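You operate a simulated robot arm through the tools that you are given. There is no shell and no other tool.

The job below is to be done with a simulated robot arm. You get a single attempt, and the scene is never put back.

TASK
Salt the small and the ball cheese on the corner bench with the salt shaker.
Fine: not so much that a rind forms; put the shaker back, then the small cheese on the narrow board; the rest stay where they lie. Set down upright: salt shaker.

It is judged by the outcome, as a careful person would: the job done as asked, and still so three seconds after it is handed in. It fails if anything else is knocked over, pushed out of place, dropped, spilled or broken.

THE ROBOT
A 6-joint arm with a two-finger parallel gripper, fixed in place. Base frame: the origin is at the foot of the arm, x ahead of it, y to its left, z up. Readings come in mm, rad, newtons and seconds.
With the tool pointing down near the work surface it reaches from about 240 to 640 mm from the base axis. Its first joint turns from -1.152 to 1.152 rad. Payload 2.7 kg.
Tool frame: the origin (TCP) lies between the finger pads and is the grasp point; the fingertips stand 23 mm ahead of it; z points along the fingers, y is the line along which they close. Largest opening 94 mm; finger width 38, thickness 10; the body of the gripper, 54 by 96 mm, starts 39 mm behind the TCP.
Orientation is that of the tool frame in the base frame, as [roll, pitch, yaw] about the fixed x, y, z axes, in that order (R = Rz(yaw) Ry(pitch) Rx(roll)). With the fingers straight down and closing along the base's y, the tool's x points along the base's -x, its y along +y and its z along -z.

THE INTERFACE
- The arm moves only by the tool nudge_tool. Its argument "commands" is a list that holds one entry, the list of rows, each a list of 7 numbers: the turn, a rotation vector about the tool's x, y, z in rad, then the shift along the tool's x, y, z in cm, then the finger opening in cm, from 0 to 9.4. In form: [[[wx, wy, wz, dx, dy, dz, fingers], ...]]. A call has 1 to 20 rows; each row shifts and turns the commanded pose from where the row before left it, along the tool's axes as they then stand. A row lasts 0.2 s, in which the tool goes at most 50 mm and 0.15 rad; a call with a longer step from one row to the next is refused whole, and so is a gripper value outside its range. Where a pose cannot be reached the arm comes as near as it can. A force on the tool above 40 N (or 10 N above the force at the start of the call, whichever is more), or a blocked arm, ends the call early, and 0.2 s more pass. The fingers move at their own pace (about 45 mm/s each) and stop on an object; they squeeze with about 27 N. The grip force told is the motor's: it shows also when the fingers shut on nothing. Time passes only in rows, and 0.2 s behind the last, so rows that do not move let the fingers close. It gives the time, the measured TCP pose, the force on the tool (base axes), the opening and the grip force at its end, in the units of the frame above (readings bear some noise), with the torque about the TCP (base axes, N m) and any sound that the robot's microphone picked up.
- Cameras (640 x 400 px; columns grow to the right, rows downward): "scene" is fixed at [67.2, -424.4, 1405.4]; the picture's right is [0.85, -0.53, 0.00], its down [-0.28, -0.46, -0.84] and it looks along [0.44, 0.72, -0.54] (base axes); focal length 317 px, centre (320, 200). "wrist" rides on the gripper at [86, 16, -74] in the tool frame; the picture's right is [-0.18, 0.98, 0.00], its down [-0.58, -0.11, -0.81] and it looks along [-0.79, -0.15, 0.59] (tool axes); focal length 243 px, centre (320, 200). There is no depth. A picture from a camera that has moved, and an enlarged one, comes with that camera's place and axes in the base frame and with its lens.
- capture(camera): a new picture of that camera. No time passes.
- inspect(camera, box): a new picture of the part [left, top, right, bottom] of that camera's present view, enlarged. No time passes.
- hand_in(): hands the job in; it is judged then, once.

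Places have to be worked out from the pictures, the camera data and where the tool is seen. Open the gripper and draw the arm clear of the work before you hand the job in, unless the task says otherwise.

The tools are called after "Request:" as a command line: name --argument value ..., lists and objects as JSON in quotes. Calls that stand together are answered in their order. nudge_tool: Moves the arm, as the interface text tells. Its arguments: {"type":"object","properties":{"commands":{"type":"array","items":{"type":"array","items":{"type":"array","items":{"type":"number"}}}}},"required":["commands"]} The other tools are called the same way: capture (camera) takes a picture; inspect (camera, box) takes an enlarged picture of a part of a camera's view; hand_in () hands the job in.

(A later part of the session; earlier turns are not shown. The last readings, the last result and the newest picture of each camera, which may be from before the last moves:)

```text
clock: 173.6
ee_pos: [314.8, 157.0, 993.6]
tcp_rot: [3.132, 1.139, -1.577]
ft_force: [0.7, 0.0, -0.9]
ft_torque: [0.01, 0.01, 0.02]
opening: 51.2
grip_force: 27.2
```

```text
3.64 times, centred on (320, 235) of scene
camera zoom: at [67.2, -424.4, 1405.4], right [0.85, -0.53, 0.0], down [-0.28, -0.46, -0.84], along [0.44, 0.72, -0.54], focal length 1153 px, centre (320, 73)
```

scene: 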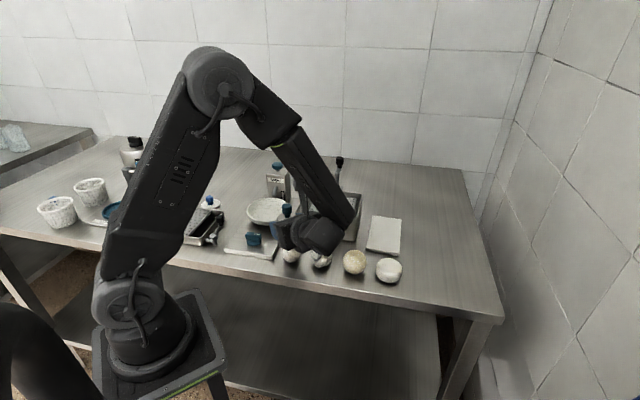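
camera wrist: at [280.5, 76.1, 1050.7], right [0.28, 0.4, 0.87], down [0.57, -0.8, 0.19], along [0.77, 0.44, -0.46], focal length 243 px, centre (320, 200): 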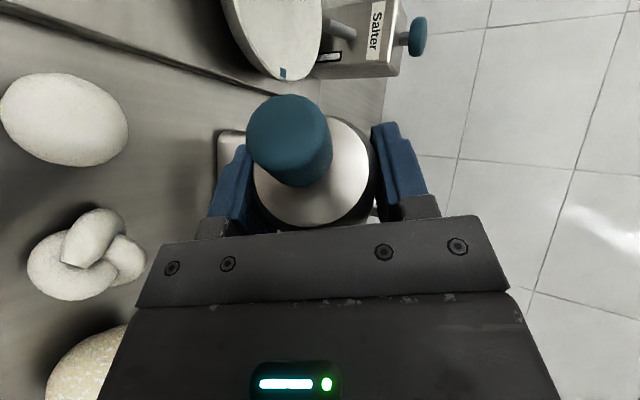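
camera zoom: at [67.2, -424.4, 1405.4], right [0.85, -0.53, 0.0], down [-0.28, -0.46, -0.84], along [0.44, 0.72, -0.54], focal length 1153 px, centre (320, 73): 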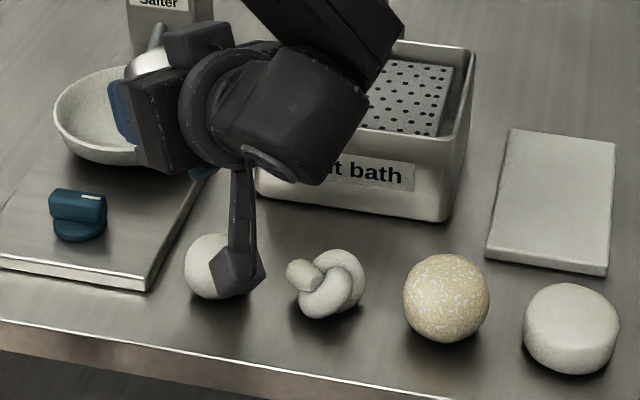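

No change yet. On the ball, the change came while turning back upright; I raise it and roll back in stages, inspecting each.

Request:
nudge_tool --commands '[[[0, 0, 0, -1.8, 0, -0.83, 0], [0, 0, 0, -2.2, 0, -1.02, 0], [0, 0, 0, -1.6, 0, -0.74, 0], [0, 0, 0.14, 0, -0.66, 0, 0], [0, 0, 0.14, 0, -0.66, 0, 0], [0, 0, 0.14, 0, -0.66, 0, 0], [0, 0, 0.14, 0, -0.66, 0, 0], [0, 0, 0.14, 0, -0.66, 0, 0], [0, 0, 0.14, 0, -0.66, 0, 0]]]'

Request:
inspect --camera "scene" --box '[260, 180, 380, 290]'

Request:
nudge_tool --commands '[[[0, 0, 0.14, 0, -0.66, 0, 0], [0, 0, 0.14, 0, -0.66, 0, 0], [0, 0, 0.14, 0, -0.66, 0, 0], [0, 0, 0.14, 0, -0.66, 0, 0], [0, 0, 0.14, 0, -0.66, 0, 0], [0, 0, 0.14, 0, -0.66, 0, 0]]]'

Request:
inspect --camera "scene" --box '[260, 180, 380, 290]'

```text
clock: 175.6
ee_pos: [350.0, 151.1, 1043.2]
tcp_rot: [2.123, 0.646, -2.782]
ft_force: [0.2, 0.4, -1.5]
ft_torque: [-0.03, 0.01, -0.03]
opening: 51.0
grip_force: 26.9
```

```text
3.64 times, centred on (320, 235) of scene
camera zoom: at [67.2, -424.4, 1405.4], right [0.85, -0.53, 0.0], down [-0.28, -0.46, -0.84], along [0.44, 0.72, -0.54], focal length 1153 px, centre (320, 73)
```

zoom: 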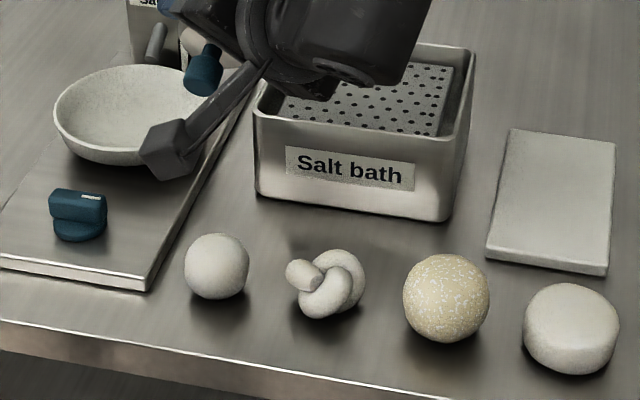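

```text
clock: 177.0
ee_pos: [365.2, 136.9, 1010.0]
tcp_rot: [2.007, -0.107, 3.094]
ft_force: [0.7, -0.2, -1.3]
ft_torque: [0.01, -0.02, 0.0]
opening: 51.1
grip_force: 27.0
```

```text
3.64 times, centred on (320, 235) of scene
camera zoom: at [67.2, -424.4, 1405.4], right [0.85, -0.53, 0.0], down [-0.28, -0.46, -0.84], along [0.44, 0.72, -0.54], focal length 1153 px, centre (320, 73)
```

zoom: 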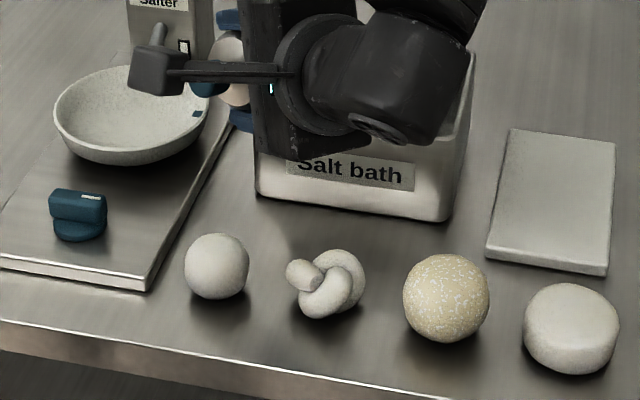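

Still plain. I finish the roll to upright and inspect again.

Request:
nudge_tool --commands '[[[0, 0, 0.15, 0, -0.71, 0, 0], [0, 0, 0.15, 0, -0.71, 0, 0], [0, 0, 0.15, 0, -0.71, 0, 0], [0, 0, 0.15, 0, -0.71, 0, 0], [0, 0, 0.15, 0, -0.71, 0, 0], [0, 0, 0.15, 0, -0.71, 0, 0], [0, 0, 0.15, 0, -0.71, 0, 0], [0, 0, 0.15, 0, -0.71, 0, 0], [0, 0, 0.15, 0, -0.71, 0, 0], [0, 0, 0.11, 0, -0.5, 0, 0], [0, 0, 0, 0, 0, 0, 0]]]'

Request:
inspect --camera "scene" --box '[260, 180, 380, 290]'

```text
clock: 179.4
ee_pos: [320.9, 116.6, 968.7]
tcp_rot: [-3.133, -1.137, 1.562]
ft_force: [0.2, -0.3, -0.4]
ft_torque: [0.01, 0.02, -0.04]
opening: 51.0
grip_force: 26.8
```

```text
3.64 times, centred on (320, 235) of scene
camera zoom: at [67.2, -424.4, 1405.4], right [0.85, -0.53, 0.0], down [-0.28, -0.46, -0.84], along [0.44, 0.72, -0.54], focal length 1153 px, centre (320, 73)
```

zoom: 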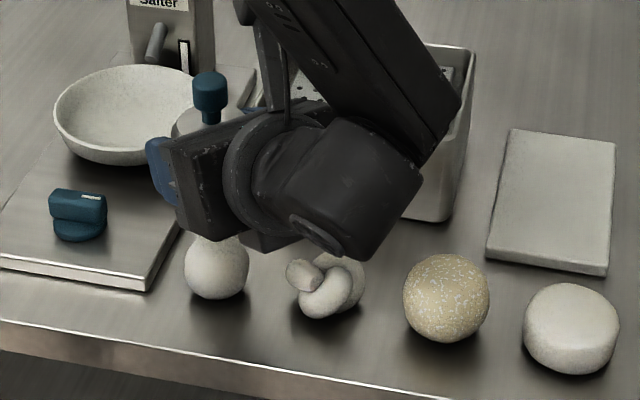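

Small cheese is still plain. The effect may lag, so I wait a few seconds holding the shaker upright and still, and look again.

Request:
nudge_tool --commands '[[[0, 0, 0, 0, 0, 0, 0], [0, 0, 0, 0, 0, 0, 0], [0, 0, 0, 0, 0, 0, 0], [0, 0, 0, 0, 0, 0, 0], [0, 0, 0, 0, 0, 0, 0], [0, 0, 0, 0, 0, 0, 0], [0, 0, 0, 0, 0, 0, 0], [0, 0, 0, 0, 0, 0, 0], [0, 0, 0, 0, 0, 0, 0], [0, 0, 0, 0, 0, 0, 0], [0, 0, 0, 0, 0, 0, 0], [0, 0, 0, 0, 0, 0, 0], [0, 0, 0, 0, 0, 0, 0], [0, 0, 0, 0, 0, 0, 0], [0, 0, 0, 0, 0, 0, 0], [0, 0, 0, 0, 0, 0, 0], [0, 0, 0, 0, 0, 0, 0], [0, 0, 0, 0, 0, 0, 0], [0, 0, 0, 0, 0, 0, 0], [0, 0, 0, 0, 0, 0, 0]]]'

Request:
inspect --camera "scene" --box '[260, 220, 420, 300]'

```text
clock: 183.6
ee_pos: [322.5, 116.7, 969.3]
tcp_rot: [-3.136, -1.138, 1.569]
ft_force: [0.4, -0.6, -2.2]
ft_torque: [0.02, -0.01, 0.03]
opening: 51.1
grip_force: 26.3
```

```text
4.00 times, centred on (340, 260) of scene
camera zoom: at [67.2, -424.4, 1405.4], right [0.85, -0.53, 0.0], down [-0.28, -0.46, -0.84], along [0.44, 0.72, -0.54], focal length 1268 px, centre (240, -40)
```

zoom: 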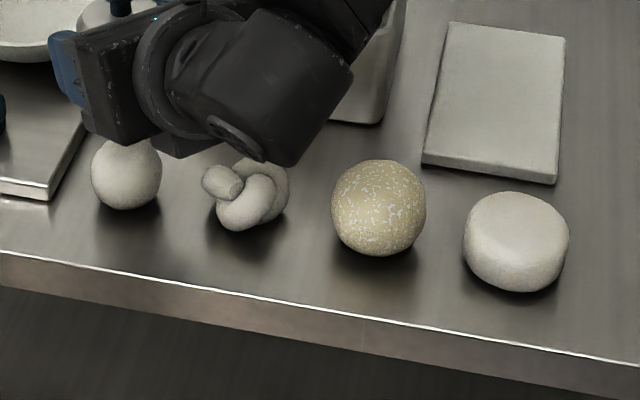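

Request:
inspect --camera "scene" --box '[334, 240, 374, 278]'

Request:
inspect --camera "scene" --box '[272, 234, 312, 272]'

```text
10.53 times, centred on (354, 259) of scene
camera zoom: at [67.2, -424.4, 1405.4], right [0.85, -0.53, 0.0], down [-0.28, -0.46, -0.84], along [0.44, 0.72, -0.54], focal length 3338 px, centre (-38, -421)
```

zoom: 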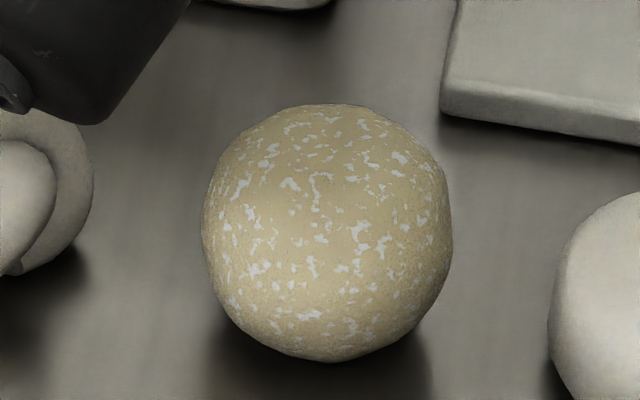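

```text
10.53 times, centred on (292, 253) of scene
camera zoom: at [67.2, -424.4, 1405.4], right [0.85, -0.53, 0.0], down [-0.28, -0.46, -0.84], along [0.44, 0.72, -0.54], focal length 3338 px, centre (615, -358)
```

zoom: 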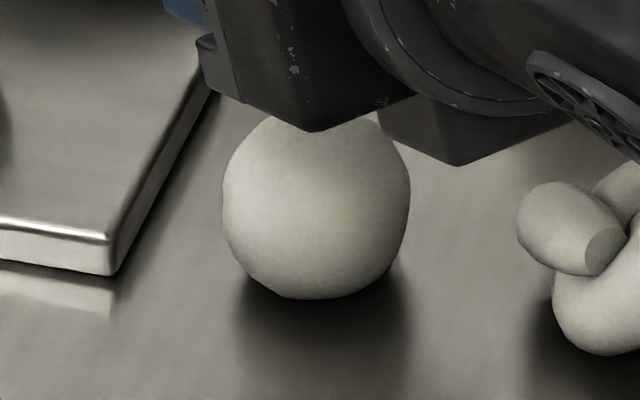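

The ball's look is a fixed state, the small is untouched. I roll the shaker in again over the small cheese and this time hold it inverted still for a longer time, checking often.

Request:
nudge_tool --commands '[[[0, 0, -0.1, 0, -0.1, 0, 0], [0, 0, -0.15, 0, 0.61, 0, 0], [0, 0, -0.15, 0, 0.61, 0, 0], [0, 0, -0.15, 0, 0.71, 0, 0], [0, 0, -0.15, 0, 0.71, 0, 0], [0, 0, -0.15, 0, 0.71, 0, 0], [0, 0, -0.15, 0, 0.71, 0, 0], [0, 0, -0.15, 0, 0.71, 0, 0], [0, 0, -0.15, 0, 0.71, 0, 0], [0, 0, -0.15, 0, 0.71, 0, 0], [0, 0, -0.15, 0, 0.71, 0, 0], [0, 0, -0.15, 0, 0.71, 0, 0], [0, 0, -0.15, 0, 0.71, 0, 0], [0, 0, -0.15, 0, 0.71, 0, 0], [0, 0, -0.15, 0, 0.71, 0, 0], [0, 0, -0.15, 0, 0.71, 0, 0], [0, 0, -0.15, 0, 0.71, 0, 0], [0, 0, -0.15, 0, 0.71, 0, 0], [0, 0, -0.15, 0, 0.71, 0, 0], [0, 0, -0.15, 0, 0.71, 0, 0]]]'

Request:
nudge_tool --commands '[[[0, 0, -0.15, 0, 0.71, 0, 0], [0, 0, -0.04, 0, 0.2, 0, 0], [0, 0, 0, 0, 0, 0, 0], [0, 0, 0, 0, 0, 0, 0], [0, 0, 0, 0, 0, 0, 0], [0, 0, 0, 0, 0, 0, 0], [0, 0, 0, 0, 0, 0, 0], [0, 0, 0, 0, 0, 0, 0]]]'

Request:
inspect --camera "scene" --box '[260, 180, 380, 290]'

```text
clock: 187.8
ee_pos: [329.3, 156.3, 1053.2]
tcp_rot: [2.751, 1.099, -2.003]
ft_force: [0.2, 0.2, -0.7]
ft_torque: [-0.01, -0.04, -0.03]
opening: 51.3
grip_force: 27.3
```

```text
clock: 189.6
ee_pos: [321.5, 156.2, 1054.7]
tcp_rot: [3.129, 1.138, -1.578]
ft_force: [0.8, -0.1, -1.2]
ft_torque: [-0.02, -0.02, 0.0]
opening: 51.3
grip_force: 27.4
```

```text
3.64 times, centred on (320, 235) of scene
camera zoom: at [67.2, -424.4, 1405.4], right [0.85, -0.53, 0.0], down [-0.28, -0.46, -0.84], along [0.44, 0.72, -0.54], focal length 1153 px, centre (320, 73)
```

zoom: 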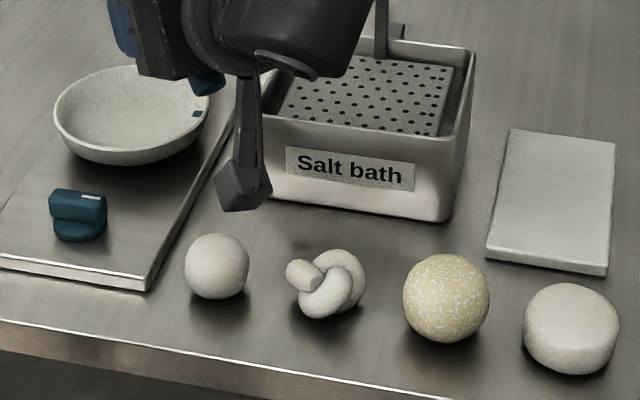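

Plain. I centre by 7 mm and wait 2 s more, checking.

Request:
nudge_tool --commands '[[[0, 0, 0, 0.9, 0.7, 0.42, 0], [0, 0, 0, 0.9, 0, 0.42, 0], [0, 0, 0, 0, 0, 0, 0], [0, 0, 0, 0, 0, 0, 0], [0, 0, 0, 0, 0, 0, 0], [0, 0, 0, 0, 0, 0, 0], [0, 0, 0, 0, 0, 0, 0], [0, 0, 0, 0, 0, 0, 0], [0, 0, 0, 0, 0, 0, 0], [0, 0, 0, 0, 0, 0, 0], [0, 0, 0, 0, 0, 0, 0]]]'

Request:
inspect --camera "scene" --box '[260, 180, 380, 290]'

Request:
nudge_tool --commands '[[[0, 0, 0, 0, 0, 0, 0], [0, 0, 0, 0, 0, 0, 0], [0, 0, 0, 0, 0, 0, 0], [0, 0, 0, 0, 0, 0, 0], [0, 0, 0, 0, 0, 0, 0], [0, 0, 0, 0, 0, 0, 0], [0, 0, 0, 0, 0, 0, 0], [0, 0, 0, 0, 0, 0, 0], [0, 0, 0, 0, 0, 0, 0], [0, 0, 0, 0, 0, 0, 0]]]'

Request:
inspect --camera "scene" --box '[260, 180, 380, 290]'

```text
clock: 192.0
ee_pos: [312.8, 156.8, 1034.8]
tcp_rot: [3.132, 1.137, -1.579]
ft_force: [-0.2, -0.2, -2.0]
ft_torque: [-0.02, 0.01, 0.0]
opening: 51.1
grip_force: 26.7
```

```text
3.64 times, centred on (320, 235) of scene
camera zoom: at [67.2, -424.4, 1405.4], right [0.85, -0.53, 0.0], down [-0.28, -0.46, -0.84], along [0.44, 0.72, -0.54], focal length 1153 px, centre (320, 73)
```

zoom: 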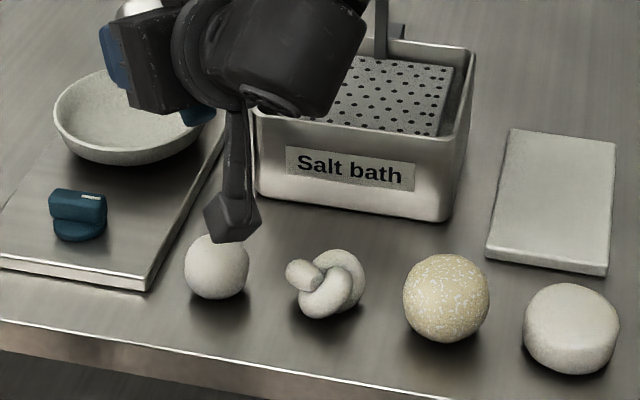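

```text
clock: 194.2
ee_pos: [312.0, 157.2, 1035.0]
tcp_rot: [3.129, 1.139, -1.579]
ft_force: [0.4, -0.1, -1.6]
ft_torque: [-0.01, 0.0, -0.02]
opening: 51.0
grip_force: 27.1
```

```text
3.64 times, centred on (320, 235) of scene
camera zoom: at [67.2, -424.4, 1405.4], right [0.85, -0.53, 0.0], down [-0.28, -0.46, -0.84], along [0.44, 0.72, -0.54], focal length 1153 px, centre (320, 73)
```

zoom: 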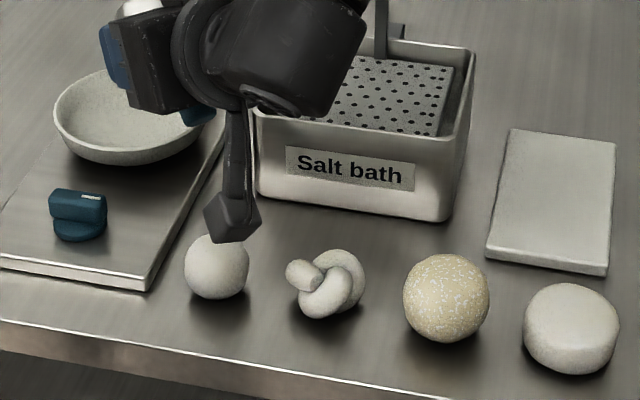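

Still plain after ~15 s inverted in total. I keep waiting in 2 s portions.

Request:
nudge_tool --commands '[[[0, 0, 0, 0, 0, 0, 0], [0, 0, 0, 0, 0, 0, 0], [0, 0, 0, 0, 0, 0, 0], [0, 0, 0, 0, 0, 0, 0], [0, 0, 0, 0, 0, 0, 0], [0, 0, 0, 0, 0, 0, 0], [0, 0, 0, 0, 0, 0, 0], [0, 0, 0, 0, 0, 0, 0], [0, 0, 0, 0, 0, 0, 0], [0, 0, 0, 0, 0, 0, 0], [0, 0, 0, 0, 0, 0, 0], [0, 0, 0, 0, 0, 0, 0]]]'

Request:
inspect --camera "scene" --box '[260, 220, 420, 300]'

Request:
nudge_tool --commands '[[[0, 0, 0, 0, 0, 0, 0], [0, 0, 0, 0, 0, 0, 0], [0, 0, 0, 0, 0, 0, 0], [0, 0, 0, 0, 0, 0, 0], [0, 0, 0, 0, 0, 0, 0], [0, 0, 0, 0, 0, 0, 0], [0, 0, 0, 0, 0, 0, 0], [0, 0, 0, 0, 0, 0, 0], [0, 0, 0, 0, 0, 0, 0], [0, 0, 0, 0, 0, 0, 0], [0, 0, 0, 0, 0, 0, 0], [0, 0, 0, 0, 0, 0, 0]]]'

Request:
inspect --camera "scene" --box '[260, 220, 420, 300]'

```text
clock: 196.8
ee_pos: [313.8, 156.9, 1035.7]
tcp_rot: [3.131, 1.139, -1.578]
ft_force: [0.5, 0.0, -1.1]
ft_torque: [-0.01, 0.03, 0.01]
opening: 51.2
grip_force: 26.7
```

```text
4.00 times, centred on (340, 260) of scene
camera zoom: at [67.2, -424.4, 1405.4], right [0.85, -0.53, 0.0], down [-0.28, -0.46, -0.84], along [0.44, 0.72, -0.54], focal length 1268 px, centre (240, -40)
```

zoom: 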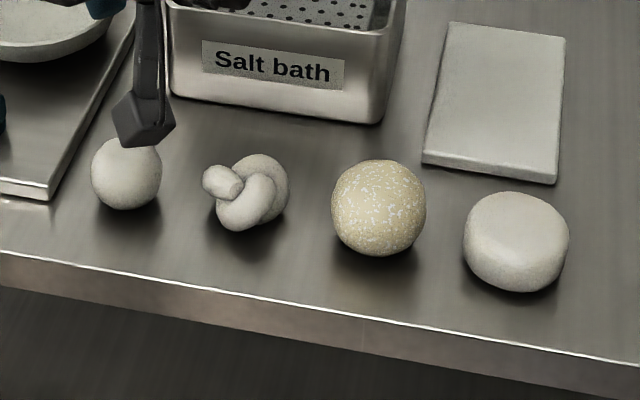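

```text
clock: 199.4
ee_pos: [313.4, 156.0, 1034.7]
tcp_rot: [3.129, 1.138, -1.58]
ft_force: [0.4, -0.9, -1.2]
ft_torque: [-0.01, -0.03, 0.02]
opening: 50.9
grip_force: 27.0
```

```text
4.00 times, centred on (340, 260) of scene
camera zoom: at [67.2, -424.4, 1405.4], right [0.85, -0.53, 0.0], down [-0.28, -0.46, -0.84], along [0.44, 0.72, -0.54], focal length 1268 px, centre (240, -40)
```

zoom: 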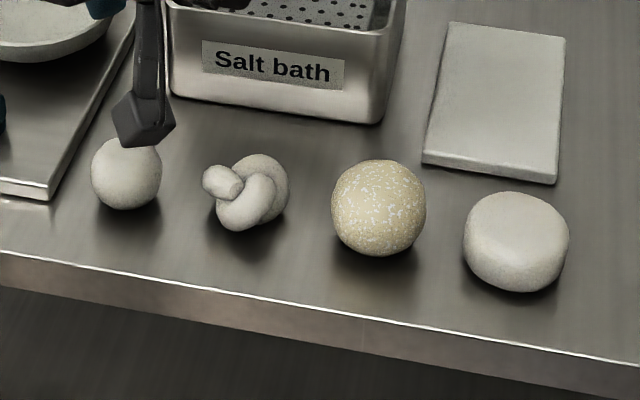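

20 s of stillness inverted does nothing, so shaking counts. I do three quick 45 mm shakes inverted over the small cheese, then wait and look.

Request:
nudge_tool --commands '[[[0, 0, 0, -4.1, 0, -1.9, 0], [0, 0, 0, 4.1, 0, 1.9, 0], [0, 0, 0, -4.1, 0, -1.9, 0], [0, 0, 0, 4.1, 0, 1.9, 0], [0, 0, 0, -4.1, 0, -1.9, 0], [0, 0, 0, 4.1, 0, 1.9, 0], [0, 0, 0, 0, 0, 0, 0], [0, 0, 0, 0, 0, 0, 0], [0, 0, 0, 0, 0, 0, 0], [0, 0, 0, 0, 0, 0, 0], [0, 0, 0, 0, 0, 0, 0], [0, 0, 0, 0, 0, 0, 0], [0, 0, 0, 0, 0, 0, 0]]]'

Request:
inspect --camera "scene" --box '[260, 220, 420, 300]'

Request:
nudge_tool --commands '[[[0, 0, 0, 0, 0, 0, 0], [0, 0, 0, 0, 0, 0, 0], [0, 0, 0, 0, 0, 0, 0], [0, 0, 0, 0, 0, 0, 0], [0, 0, 0, 0, 0, 0, 0], [0, 0, 0, 0, 0, 0, 0], [0, 0, 0, 0, 0, 0, 0], [0, 0, 0, 0, 0, 0, 0], [0, 0, 0, 0, 0, 0, 0], [0, 0, 0, 0, 0, 0, 0], [0, 0, 0, 0, 0, 0, 0], [0, 0, 0, 0, 0, 0, 0], [0, 0, 0, 0, 0, 0, 0], [0, 0, 0, 0, 0, 0, 0], [0, 0, 0, 0, 0, 0, 0]]]'

Request:
inspect --camera "scene" --box '[260, 220, 420, 300]'

```text
clock: 202.2
ee_pos: [313.9, 158.2, 1035.1]
tcp_rot: [3.131, 1.137, -1.581]
ft_force: [-0.3, -0.2, -1.1]
ft_torque: [0.0, 0.0, 0.0]
opening: 51.0
grip_force: 27.3
```

```text
4.00 times, centred on (340, 260) of scene
camera zoom: at [67.2, -424.4, 1405.4], right [0.85, -0.53, 0.0], down [-0.28, -0.46, -0.84], along [0.44, 0.72, -0.54], focal length 1268 px, centre (240, -40)
```

zoom: 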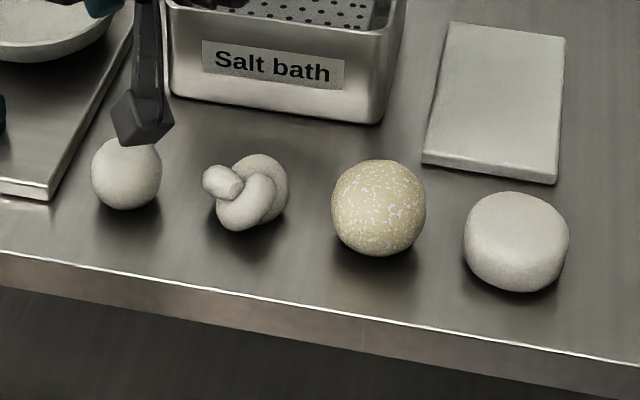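

```text
clock: 205.4
ee_pos: [313.1, 158.9, 1034.7]
tcp_rot: [3.13, 1.14, -1.581]
ft_force: [-1.1, -1.0, -1.4]
ft_torque: [0.02, 0.01, -0.01]
opening: 51.2
grip_force: 26.5
```

```text
4.00 times, centred on (340, 260) of scene
camera zoom: at [67.2, -424.4, 1405.4], right [0.85, -0.53, 0.0], down [-0.28, -0.46, -0.84], along [0.44, 0.72, -0.54], focal length 1268 px, centre (240, -40)
```

zoom: 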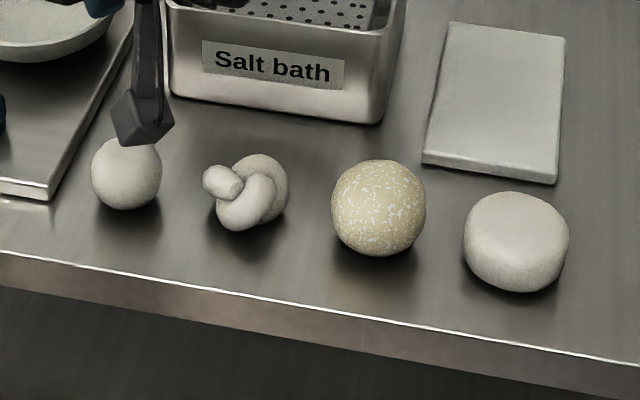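

No change after 5 s. The effect may lag up to ~20 s (as the ball's timing allows), so I wait longer before adding more.

Request:
nudge_tool --commands '[[[0, 0, 0, 0, 0, 0, 0], [0, 0, 0, 0, 0, 0, 0], [0, 0, 0, 0, 0, 0, 0], [0, 0, 0, 0, 0, 0, 0], [0, 0, 0, 0, 0, 0, 0], [0, 0, 0, 0, 0, 0, 0], [0, 0, 0, 0, 0, 0, 0], [0, 0, 0, 0, 0, 0, 0], [0, 0, 0, 0, 0, 0, 0], [0, 0, 0, 0, 0, 0, 0], [0, 0, 0, 0, 0, 0, 0], [0, 0, 0, 0, 0, 0, 0], [0, 0, 0, 0, 0, 0, 0], [0, 0, 0, 0, 0, 0, 0], [0, 0, 0, 0, 0, 0, 0], [0, 0, 0, 0, 0, 0, 0], [0, 0, 0, 0, 0, 0, 0], [0, 0, 0, 0, 0, 0, 0], [0, 0, 0, 0, 0, 0, 0], [0, 0, 0, 0, 0, 0, 0]]]'

Request:
inspect --camera "scene" --box '[260, 220, 420, 300]'

Request:
nudge_tool --commands '[[[0, 0, 0, 0, 0, 0, 0], [0, 0, 0, 0, 0, 0, 0], [0, 0, 0, 0, 0, 0, 0], [0, 0, 0, 0, 0, 0, 0], [0, 0, 0, 0, 0, 0, 0], [0, 0, 0, 0, 0, 0, 0], [0, 0, 0, 0, 0, 0, 0], [0, 0, 0, 0, 0, 0, 0], [0, 0, 0, 0, 0, 0, 0], [0, 0, 0, 0, 0, 0, 0], [0, 0, 0, 0, 0, 0, 0], [0, 0, 0, 0, 0, 0, 0], [0, 0, 0, 0, 0, 0, 0], [0, 0, 0, 0, 0, 0, 0], [0, 0, 0, 0, 0, 0, 0], [0, 0, 0, 0, 0, 0, 0], [0, 0, 0, 0, 0, 0, 0], [0, 0, 0, 0, 0, 0, 0], [0, 0, 0, 0, 0, 0, 0], [0, 0, 0, 0, 0, 0, 0]]]'

Request:
inspect --camera "scene" --box '[260, 220, 420, 300]'

Request:
nudge_tool --commands '[[[0, 0, 0, 0, 0, 0, 0], [0, 0, 0, 0, 0, 0, 0], [0, 0, 0, 0, 0, 0, 0], [0, 0, 0, 0, 0, 0, 0], [0, 0, 0, 0, 0, 0, 0], [0, 0, 0, 0, 0, 0, 0], [0, 0, 0, 0, 0, 0, 0], [0, 0, 0, 0, 0, 0, 0], [0, 0, 0, 0, 0, 0, 0], [0, 0, 0, 0, 0, 0, 0], [0, 0, 0, 0, 0, 0, 0], [0, 0, 0, 0, 0, 0, 0], [0, 0, 0, 0, 0, 0, 0], [0, 0, 0, 0, 0, 0, 0], [0, 0, 0, 0, 0, 0, 0], [0, 0, 0, 0, 0, 0, 0], [0, 0, 0, 0, 0, 0, 0], [0, 0, 0, 0, 0, 0, 0], [0, 0, 0, 0, 0, 0, 0], [0, 0, 0, 0, 0, 0, 0]]]'

Request:
inspect --camera "scene" --box '[260, 220, 420, 300]'

```text
clock: 209.6
ee_pos: [313.6, 157.8, 1034.0]
tcp_rot: [3.13, 1.139, -1.58]
ft_force: [0.4, 0.1, -0.8]
ft_torque: [0.01, 0.03, 0.0]
opening: 51.0
grip_force: 27.0
```

```text
4.00 times, centred on (340, 260) of scene
camera zoom: at [67.2, -424.4, 1405.4], right [0.85, -0.53, 0.0], down [-0.28, -0.46, -0.84], along [0.44, 0.72, -0.54], focal length 1268 px, centre (240, -40)
```

zoom: 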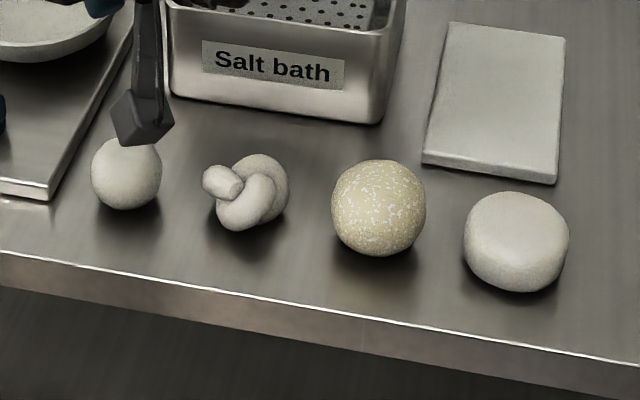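

```text
clock: 213.8
ee_pos: [313.0, 158.1, 1034.5]
tcp_rot: [3.128, 1.138, -1.579]
ft_force: [0.1, -0.5, -1.7]
ft_torque: [-0.01, -0.06, -0.02]
opening: 51.1
grip_force: 27.4
```

```text
4.00 times, centred on (340, 260) of scene
camera zoom: at [67.2, -424.4, 1405.4], right [0.85, -0.53, 0.0], down [-0.28, -0.46, -0.84], along [0.44, 0.72, -0.54], focal length 1268 px, centre (240, -40)
```

zoom: 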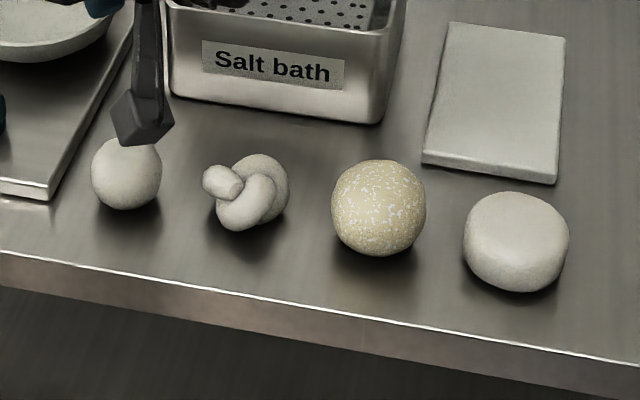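

```text
clock: 218.0
ee_pos: [312.9, 158.1, 1034.3]
tcp_rot: [3.128, 1.137, -1.58]
ft_force: [0.2, -0.7, -0.8]
ft_torque: [-0.01, -0.01, 0.01]
opening: 50.9
grip_force: 27.0
```

```text
4.00 times, centred on (340, 260) of scene
camera zoom: at [67.2, -424.4, 1405.4], right [0.85, -0.53, 0.0], down [-0.28, -0.46, -0.84], along [0.44, 0.72, -0.54], focal length 1268 px, centre (240, -40)
```

zoom: 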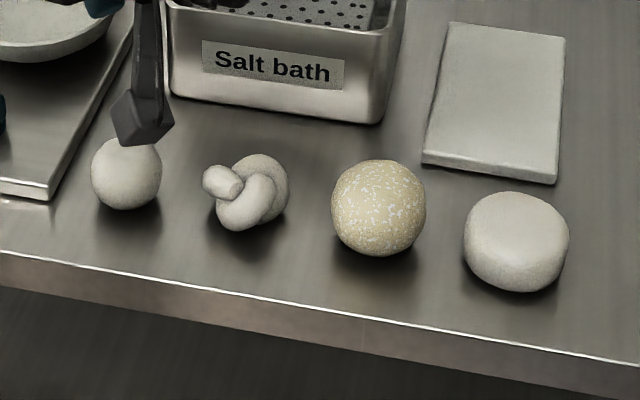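

Still plain. I repeat on the small cheese what immediately preceded the ball's change: 2.5 long full-speed strokes inverted, then wait and look.

Request:
nudge_tool --commands '[[[0, 0, 0, 1.5, 0, 0.7, 0], [0, 0, 0, 1.5, 0, 0.7, 0], [0, 0, 0, 0, 0, 0, 0], [0, 0, 0, -4.4, 0, -2.04, 0], [0, 0, 0, -4.4, 0, -2.04, 0], [0, 0, 0, 4.4, 0, 2.04, 0], [0, 0, 0, 4.4, 0, 2.04, 0], [0, 0, 0, -4.4, 0, -2.04, 0], [0, 0, 0, -4.4, 0, -2.04, 0], [0, 0, 0, 4.4, 0, 2.04, 0], [0, 0, 0, 4.4, 0, 2.04, 0], [0, 0, 0, -4.4, 0, -2.04, 0], [0, 0, 0, -4.4, 0, -2.04, 0], [0, 0, 0, 0, 0, 0, 0], [0, 0, 0, 0, 0, 0, 0], [0, 0, 0, 0, 0, 0, 0], [0, 0, 0, 0, 0, 0, 0], [0, 0, 0, 0, 0, 0, 0], [0, 0, 0, 0, 0, 0, 0], [0, 0, 0, 0, 0, 0, 0]]]'

Request:
inspect --camera "scene" --box '[260, 220, 420, 300]'

Request:
nudge_tool --commands '[[[0, 0, 0, 0, 0, 0, 0], [0, 0, 0, 0, 0, 0, 0], [0, 0, 0, 0, 0, 0, 0], [0, 0, 0, 0, 0, 0, 0], [0, 0, 0, 0, 0, 0, 0], [0, 0, 0, 0, 0, 0, 0], [0, 0, 0, 0, 0, 0, 0], [0, 0, 0, 0, 0, 0, 0], [0, 0, 0, 0, 0, 0, 0], [0, 0, 0, 0, 0, 0, 0], [0, 0, 0, 0, 0, 0, 0], [0, 0, 0, 0, 0, 0, 0], [0, 0, 0, 0, 0, 0, 0], [0, 0, 0, 0, 0, 0, 0], [0, 0, 0, 0, 0, 0, 0], [0, 0, 0, 0, 0, 0, 0], [0, 0, 0, 0, 0, 0, 0], [0, 0, 0, 0, 0, 0, 0], [0, 0, 0, 0, 0, 0, 0], [0, 0, 0, 0, 0, 0, 0]]]'

Request:
inspect --camera "scene" --box '[260, 220, 420, 300]'

```text
clock: 222.2
ee_pos: [313.6, 156.1, 1097.7]
tcp_rot: [3.128, 1.138, -1.58]
ft_force: [1.0, -0.2, -2.6]
ft_torque: [-0.02, 0.0, -0.04]
opening: 50.9
grip_force: 26.9
```

```text
4.00 times, centred on (340, 260) of scene
camera zoom: at [67.2, -424.4, 1405.4], right [0.85, -0.53, 0.0], down [-0.28, -0.46, -0.84], along [0.44, 0.72, -0.54], focal length 1268 px, centre (240, -40)
```

zoom: 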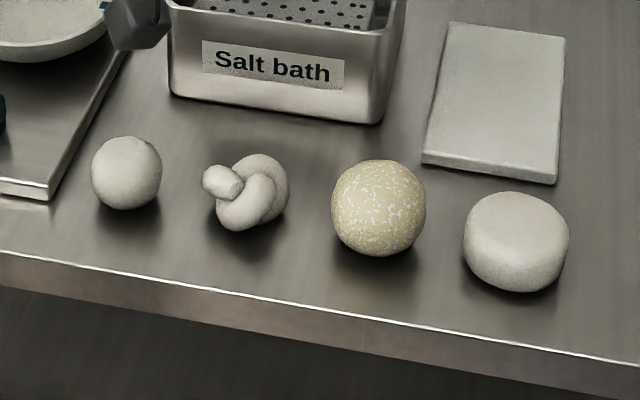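

```text
clock: 226.4
ee_pos: [313.2, 157.4, 1097.9]
tcp_rot: [3.132, 1.139, -1.579]
ft_force: [-0.6, 0.3, -0.9]
ft_torque: [0.01, 0.0, -0.03]
opening: 50.8
grip_force: 26.9
```

```text
4.00 times, centred on (340, 260) of scene
camera zoom: at [67.2, -424.4, 1405.4], right [0.85, -0.53, 0.0], down [-0.28, -0.46, -0.84], along [0.44, 0.72, -0.54], focal length 1268 px, centre (240, -40)
```

zoom: 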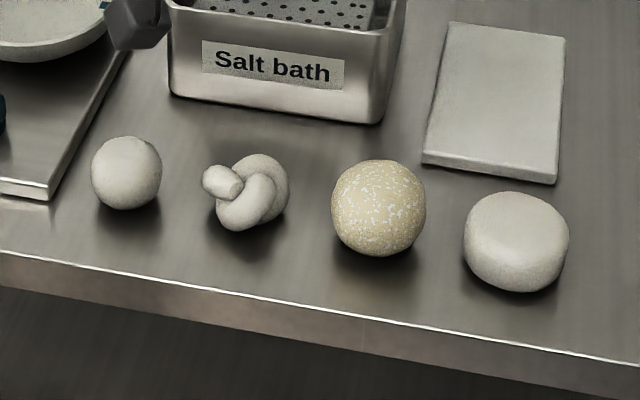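

No change. One difference remains: on the ball I also tipped to ~157° (and shook there), while here only 130°. Probably it pours only when nearly upside down, with a delayed look. I lower a bit and tip the small's dose briefly: to 157°, one shake, and back.

Request:
nudge_tool --commands '[[[0, 0, 0, 1.2, 0, 0.56, 0], [0, 0, 0, 1.8, 0, 0.84, 0], [0, 0, 0, 1.8, 0, 0.84, 0], [0, 0, 0, 1, 0, 0.46, 0], [0, 0, 0, 0, 0, 0, 0]]]'

Request:
nudge_tool --commands '[[[0, -0.12, 0, -0.23, 0, -0.58, 0], [0, -0.12, 0, -0.23, 0, -0.58, 0], [0, -0.12, 0, -0.23, 0, -0.58, 0], [0, -0.12, 0, -0.23, 0, -0.58, 0], [0, 0, 0, -4, 0, 0, 0], [0, 0, 0, 4, 0, 0, 0], [0, 0.12, 0, 0.17, 0, 0.6, 0], [0, 0.12, 0, 0.17, 0, 0.6, 0], [0, 0.12, 0, 0.17, 0, 0.6, 0], [0, 0.12, 0, 0.17, 0, 0.6, 0]]]'

Request:
inspect --camera "scene" --box '[260, 200, 420, 300]'

```text
clock: 227.6
ee_pos: [313.9, 157.0, 1033.6]
tcp_rot: [3.132, 1.139, -1.581]
ft_force: [-0.1, -0.5, -1.8]
ft_torque: [-0.01, 0.01, -0.05]
opening: 51.4
grip_force: 27.5
```

```text
clock: 229.8
ee_pos: [313.4, 159.4, 1039.1]
tcp_rot: [3.132, 1.134, -1.58]
ft_force: [-0.3, 0.1, -1.2]
ft_torque: [-0.02, -0.02, 0.0]
opening: 51.2
grip_force: 27.3
```

```text
4.00 times, centred on (340, 250) of scene
camera zoom: at [67.2, -424.4, 1405.4], right [0.85, -0.53, 0.0], down [-0.28, -0.46, -0.84], along [0.44, 0.72, -0.54], focal length 1268 px, centre (240, 0)
```

zoom: 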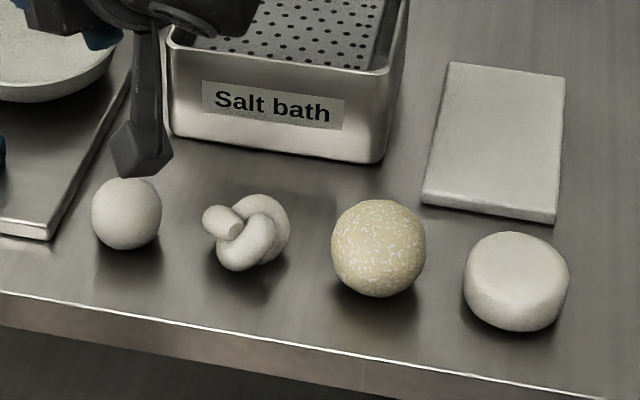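

The tilt worked in reach. Now I wait in 4 s portions and look for the delayed effect.

Request:
nudge_tool --commands '[[[0, 0, 0, 0, 0, 0, 0], [0, 0, 0, 0, 0, 0, 0], [0, 0, 0, 0, 0, 0, 0], [0, 0, 0, 0, 0, 0, 0], [0, 0, 0, 0, 0, 0, 0], [0, 0, 0, 0, 0, 0, 0], [0, 0, 0, 0, 0, 0, 0], [0, 0, 0, 0, 0, 0, 0], [0, 0, 0, 0, 0, 0, 0], [0, 0, 0, 0, 0, 0, 0], [0, 0, 0, 0, 0, 0, 0], [0, 0, 0, 0, 0, 0, 0], [0, 0, 0, 0, 0, 0, 0], [0, 0, 0, 0, 0, 0, 0], [0, 0, 0, 0, 0, 0, 0], [0, 0, 0, 0, 0, 0, 0], [0, 0, 0, 0, 0, 0, 0], [0, 0, 0, 0, 0, 0, 0], [0, 0, 0, 0, 0, 0, 0], [0, 0, 0, 0, 0, 0, 0]]]'

Request:
nudge_tool --commands '[[[0, 0, 0, 0, 0, 0, 0], [0, 0, 0, 0, 0, 0, 0], [0, 0, 0, 0, 0, 0, 0], [0, 0, 0, 0, 0, 0, 0], [0, 0, 0, 0, 0, 0, 0], [0, 0, 0, 0, 0, 0, 0], [0, 0, 0, 0, 0, 0, 0], [0, 0, 0, 0, 0, 0, 0], [0, 0, 0, 0, 0, 0, 0], [0, 0, 0, 0, 0, 0, 0], [0, 0, 0, 0, 0, 0, 0], [0, 0, 0, 0, 0, 0, 0], [0, 0, 0, 0, 0, 0, 0], [0, 0, 0, 0, 0, 0, 0], [0, 0, 0, 0, 0, 0, 0], [0, 0, 0, 0, 0, 0, 0], [0, 0, 0, 0, 0, 0, 0], [0, 0, 0, 0, 0, 0, 0], [0, 0, 0, 0, 0, 0, 0], [0, 0, 0, 0, 0, 0, 0]]]'

Request:
inspect --camera "scene" --box '[260, 200, 420, 300]'

Request:
nudge_tool --commands '[[[0, 0, 0, 0, 0, 0, 0], [0, 0, 0, 0, 0, 0, 0], [0, 0, 0, 0, 0, 0, 0], [0, 0, 0, 0, 0, 0, 0], [0, 0, 0, 0, 0, 0, 0], [0, 0, 0, 0, 0, 0, 0], [0, 0, 0, 0, 0, 0, 0], [0, 0, 0, 0, 0, 0, 0], [0, 0, 0, 0, 0, 0, 0], [0, 0, 0, 0, 0, 0, 0], [0, 0, 0, 0, 0, 0, 0], [0, 0, 0, 0, 0, 0, 0], [0, 0, 0, 0, 0, 0, 0], [0, 0, 0, 0, 0, 0, 0], [0, 0, 0, 0, 0, 0, 0], [0, 0, 0, 0, 0, 0, 0], [0, 0, 0, 0, 0, 0, 0], [0, 0, 0, 0, 0, 0, 0], [0, 0, 0, 0, 0, 0, 0], [0, 0, 0, 0, 0, 0, 0]]]'

Request:
inspect --camera "scene" --box '[260, 200, 420, 300]'

Request:
nudge_tool --commands '[[[0, 0, 0, 0, 0, 0, 0], [0, 0, 0, 0, 0, 0, 0], [0, 0, 0, 0, 0, 0, 0], [0, 0, 0, 0, 0, 0, 0], [0, 0, 0, 0, 0, 0, 0], [0, 0, 0, 0, 0, 0, 0], [0, 0, 0, 0, 0, 0, 0], [0, 0, 0, 0, 0, 0, 0], [0, 0, 0, 0, 0, 0, 0], [0, 0, 0, 0, 0, 0, 0], [0, 0, 0, 0, 0, 0, 0], [0, 0, 0, 0, 0, 0, 0], [0, 0, 0, 0, 0, 0, 0], [0, 0, 0, 0, 0, 0, 0], [0, 0, 0, 0, 0, 0, 0], [0, 0, 0, 0, 0, 0, 0], [0, 0, 0, 0, 0, 0, 0], [0, 0, 0, 0, 0, 0, 0], [0, 0, 0, 0, 0, 0, 0], [0, 0, 0, 0, 0, 0, 0]]]'

Request:
inspect --camera "scene" --box '[260, 200, 420, 300]'

Request:
nudge_tool --commands '[[[0, 0, 0, 0, 0, 0, 0], [0, 0, 0, 0, 0, 0, 0], [0, 0, 0, 0, 0, 0, 0], [0, 0, 0, 0, 0, 0, 0], [0, 0, 0, 0, 0, 0, 0], [0, 0, 0, 0, 0, 0, 0], [0, 0, 0, 0, 0, 0, 0], [0, 0, 0, 0, 0, 0, 0], [0, 0, 0, 0, 0, 0, 0], [0, 0, 0, 0, 0, 0, 0], [0, 0, 0, 0, 0, 0, 0], [0, 0, 0, 0, 0, 0, 0], [0, 0, 0, 0, 0, 0, 0], [0, 0, 0, 0, 0, 0, 0], [0, 0, 0, 0, 0, 0, 0], [0, 0, 0, 0, 0, 0, 0], [0, 0, 0, 0, 0, 0, 0], [0, 0, 0, 0, 0, 0, 0], [0, 0, 0, 0, 0, 0, 0], [0, 0, 0, 0, 0, 0, 0]]]'

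Request:
inspect --camera "scene" --box '[260, 200, 420, 300]'

```text
clock: 234.0
ee_pos: [313.5, 159.6, 1038.6]
tcp_rot: [3.131, 1.139, -1.581]
ft_force: [-1.1, -0.3, -0.8]
ft_torque: [0.02, 0.04, -0.02]
opening: 51.0
grip_force: 26.8
```

```text
clock: 238.2
ee_pos: [312.1, 159.3, 1039.4]
tcp_rot: [3.132, 1.138, -1.581]
ft_force: [0.4, 0.9, -0.8]
ft_torque: [0.05, 0.0, 0.03]
opening: 51.3
grip_force: 27.0
```

```text
4.00 times, centred on (340, 250) of scene
camera zoom: at [67.2, -424.4, 1405.4], right [0.85, -0.53, 0.0], down [-0.28, -0.46, -0.84], along [0.44, 0.72, -0.54], focal length 1268 px, centre (240, 0)
```

zoom: 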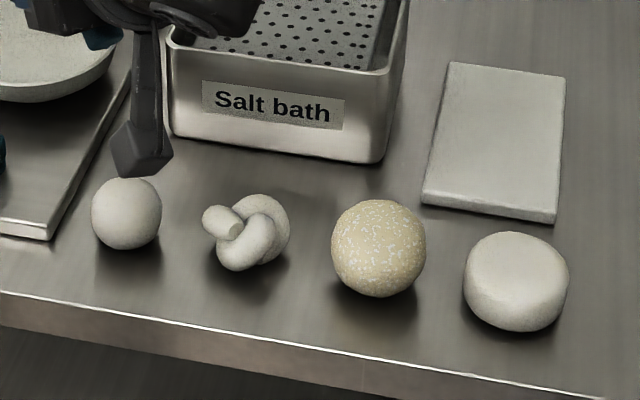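

```text
clock: 242.4
ee_pos: [313.5, 159.4, 1038.8]
tcp_rot: [3.132, 1.137, -1.581]
ft_force: [-0.8, 0.0, -1.9]
ft_torque: [-0.01, 0.0, 0.0]
opening: 51.1
grip_force: 26.7
```

```text
4.00 times, centred on (340, 250) of scene
camera zoom: at [67.2, -424.4, 1405.4], right [0.85, -0.53, 0.0], down [-0.28, -0.46, -0.84], along [0.44, 0.72, -0.54], focal length 1268 px, centre (240, 0)
```

zoom: 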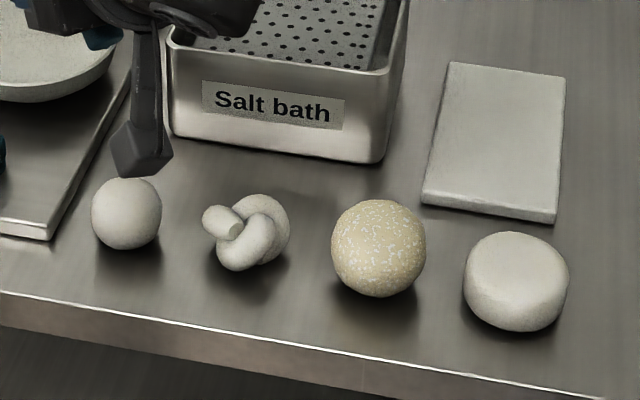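

```text
clock: 246.6
ee_pos: [313.0, 159.7, 1038.8]
tcp_rot: [3.13, 1.138, -1.579]
ft_force: [-0.1, 0.0, -1.4]
ft_torque: [-0.04, 0.0, -0.05]
opening: 50.9
grip_force: 27.4
```

```text
4.00 times, centred on (340, 250) of scene
camera zoom: at [67.2, -424.4, 1405.4], right [0.85, -0.53, 0.0], down [-0.28, -0.46, -0.84], along [0.44, 0.72, -0.54], focal length 1268 px, centre (240, 0)
```

zoom: 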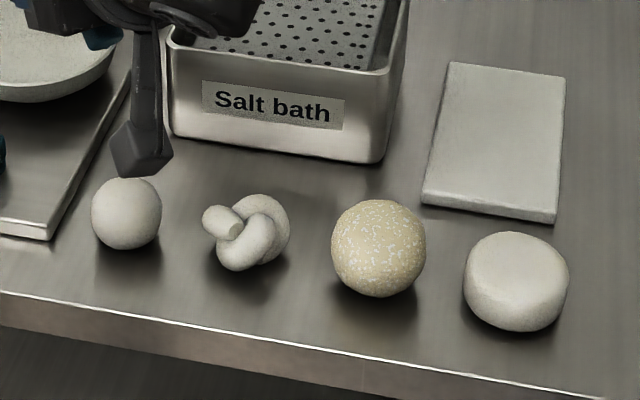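

```text
clock: 250.8
ee_pos: [313.7, 158.9, 1038.6]
tcp_rot: [3.131, 1.137, -1.581]
ft_force: [0.0, 0.2, 0.2]
ft_torque: [0.01, -0.03, -0.02]
opening: 51.2
grip_force: 27.1
```

```text
4.00 times, centred on (340, 250) of scene
camera zoom: at [67.2, -424.4, 1405.4], right [0.85, -0.53, 0.0], down [-0.28, -0.46, -0.84], along [0.44, 0.72, -0.54], focal length 1268 px, centre (240, 0)
```

zoom: 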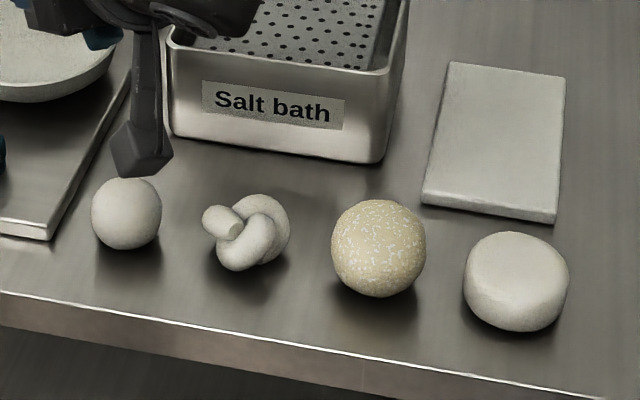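

Nothing on the small yet. I take a very close look at the ball's surface to judge what state it really shows.

Request:
inspect --camera "scene" --box '[344, 252, 364, 266]'

Request:
inspect --camera "scene" --box '[280, 244, 304, 264]'

Request:
inspect --camera "scene" --box '[130, 170, 230, 240]'

```text
16.00 times, centred on (354, 259) of scene
camera zoom: at [67.2, -424.4, 1405.4], right [0.85, -0.53, 0.0], down [-0.28, -0.46, -0.84], along [0.44, 0.72, -0.54], focal length 5073 px, centre (-224, -744)
```

zoom: 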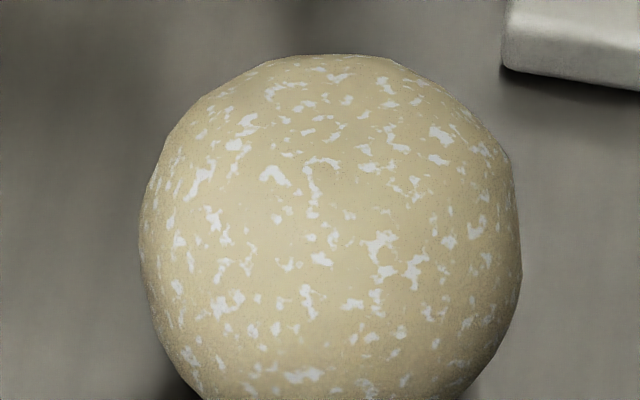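

```text
16.00 times, centred on (292, 254) of scene
camera zoom: at [67.2, -424.4, 1405.4], right [0.85, -0.53, 0.0], down [-0.28, -0.46, -0.84], along [0.44, 0.72, -0.54], focal length 5073 px, centre (768, -664)
```

zoom: 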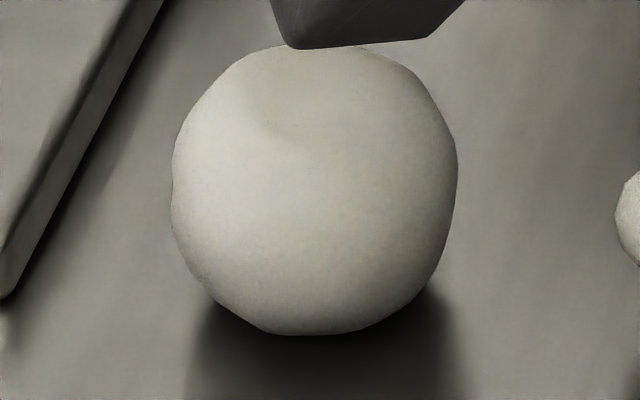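

```text
5.71 times, centred on (180, 205) of scene
camera zoom: at [67.2, -424.4, 1405.4], right [0.85, -0.53, 0.0], down [-0.28, -0.46, -0.84], along [0.44, 0.72, -0.54], focal length 1812 px, centre (1120, 171)
```

zoom: 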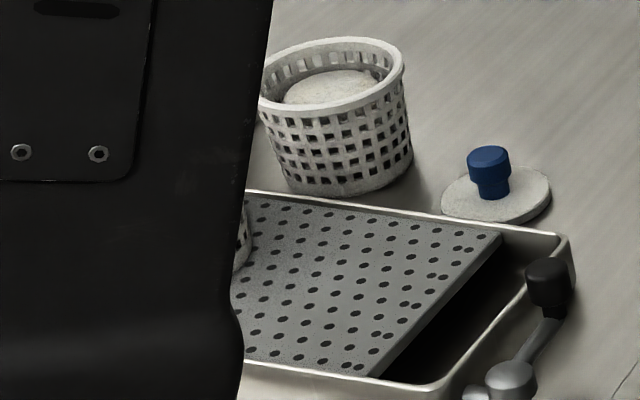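

The ball shows straw-coloured cheese with white salt grains – salted. The look may lag the dose by a long time (the ball was first shaken over ~100–130 s before its change). I turn the shaker upright again and simply wait while watching, adding nothing.

Request:
nudge_tool --commands '[[[0, 0, 0.1, -0.5, -0.47, -0.2, 0], [0, 0, 0.15, 0, -0.71, 0, 0], [0, 0, 0.15, 0, -0.71, 0, 0], [0, 0, 0.15, 0, -0.71, 0, 0], [0, 0, 0.15, 0, -0.71, 0, 0], [0, 0, 0.15, 0, -0.71, 0, 0], [0, 0, 0.15, 0, -0.71, 0, 0], [0, 0, 0.15, 0, -0.71, 0, 0], [0, 0, 0.15, 0, -0.71, 0, 0], [0, 0, 0.15, 0, -0.71, 0, 0], [0, 0, 0.15, 0, -0.71, 0, 0], [0, 0, 0.15, 0, -0.71, 0, 0], [0, 0, 0.15, 0, -0.71, 0, 0], [0, 0, 0.15, 0, -0.71, 0, 0], [0, 0, 0.15, 0, -0.71, 0, 0], [0, 0, 0.15, 0, -0.71, 0, 0], [0, 0, 0.15, 0, -0.71, 0, 0], [0, 0, 0.15, 0, -0.71, 0, 0], [0, 0, 0.15, 0, -0.71, 0, 0], [0, 0, 0.15, 0, -0.71, 0, 0]]]'

Request:
nudge_tool --commands '[[[0, 0, 0.15, 0, -0.71, 0, 0], [0, 0, 0.05, 0, -0.2, 0, 0], [0, 0, 0, 0, 0, 0, 0], [0, 0, 0, 1, 0, -0.46, 0], [0, 0, 0, 1, 0, -0.46, 0], [0, 0, 0, 0, 0, 0, 0]]]'

Request:
inspect --camera "scene" --box '[260, 180, 420, 300]'

```text
clock: 255.0
ee_pos: [329.0, 119.9, 959.1]
tcp_rot: [2.762, -1.102, 1.993]
ft_force: [1.3, 0.4, -0.9]
ft_torque: [0.0, -0.04, 0.0]
opening: 51.0
grip_force: 26.7
```

```text
clock: 256.4
ee_pos: [321.0, 119.9, 980.8]
tcp_rot: [-3.113, -1.136, 1.544]
ft_force: [-0.1, -0.3, -1.2]
ft_torque: [0.01, -0.03, 0.0]
opening: 51.1
grip_force: 27.1
```

```text
3.33 times, centred on (340, 240) of scene
camera zoom: at [67.2, -424.4, 1405.4], right [0.85, -0.53, 0.0], down [-0.28, -0.46, -0.84], along [0.44, 0.72, -0.54], focal length 1057 px, centre (253, 67)
```

zoom: 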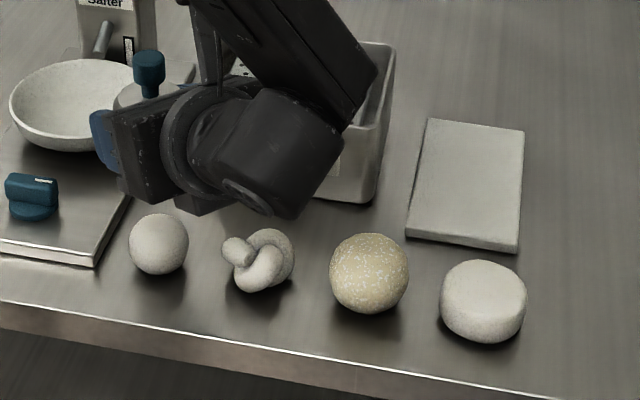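

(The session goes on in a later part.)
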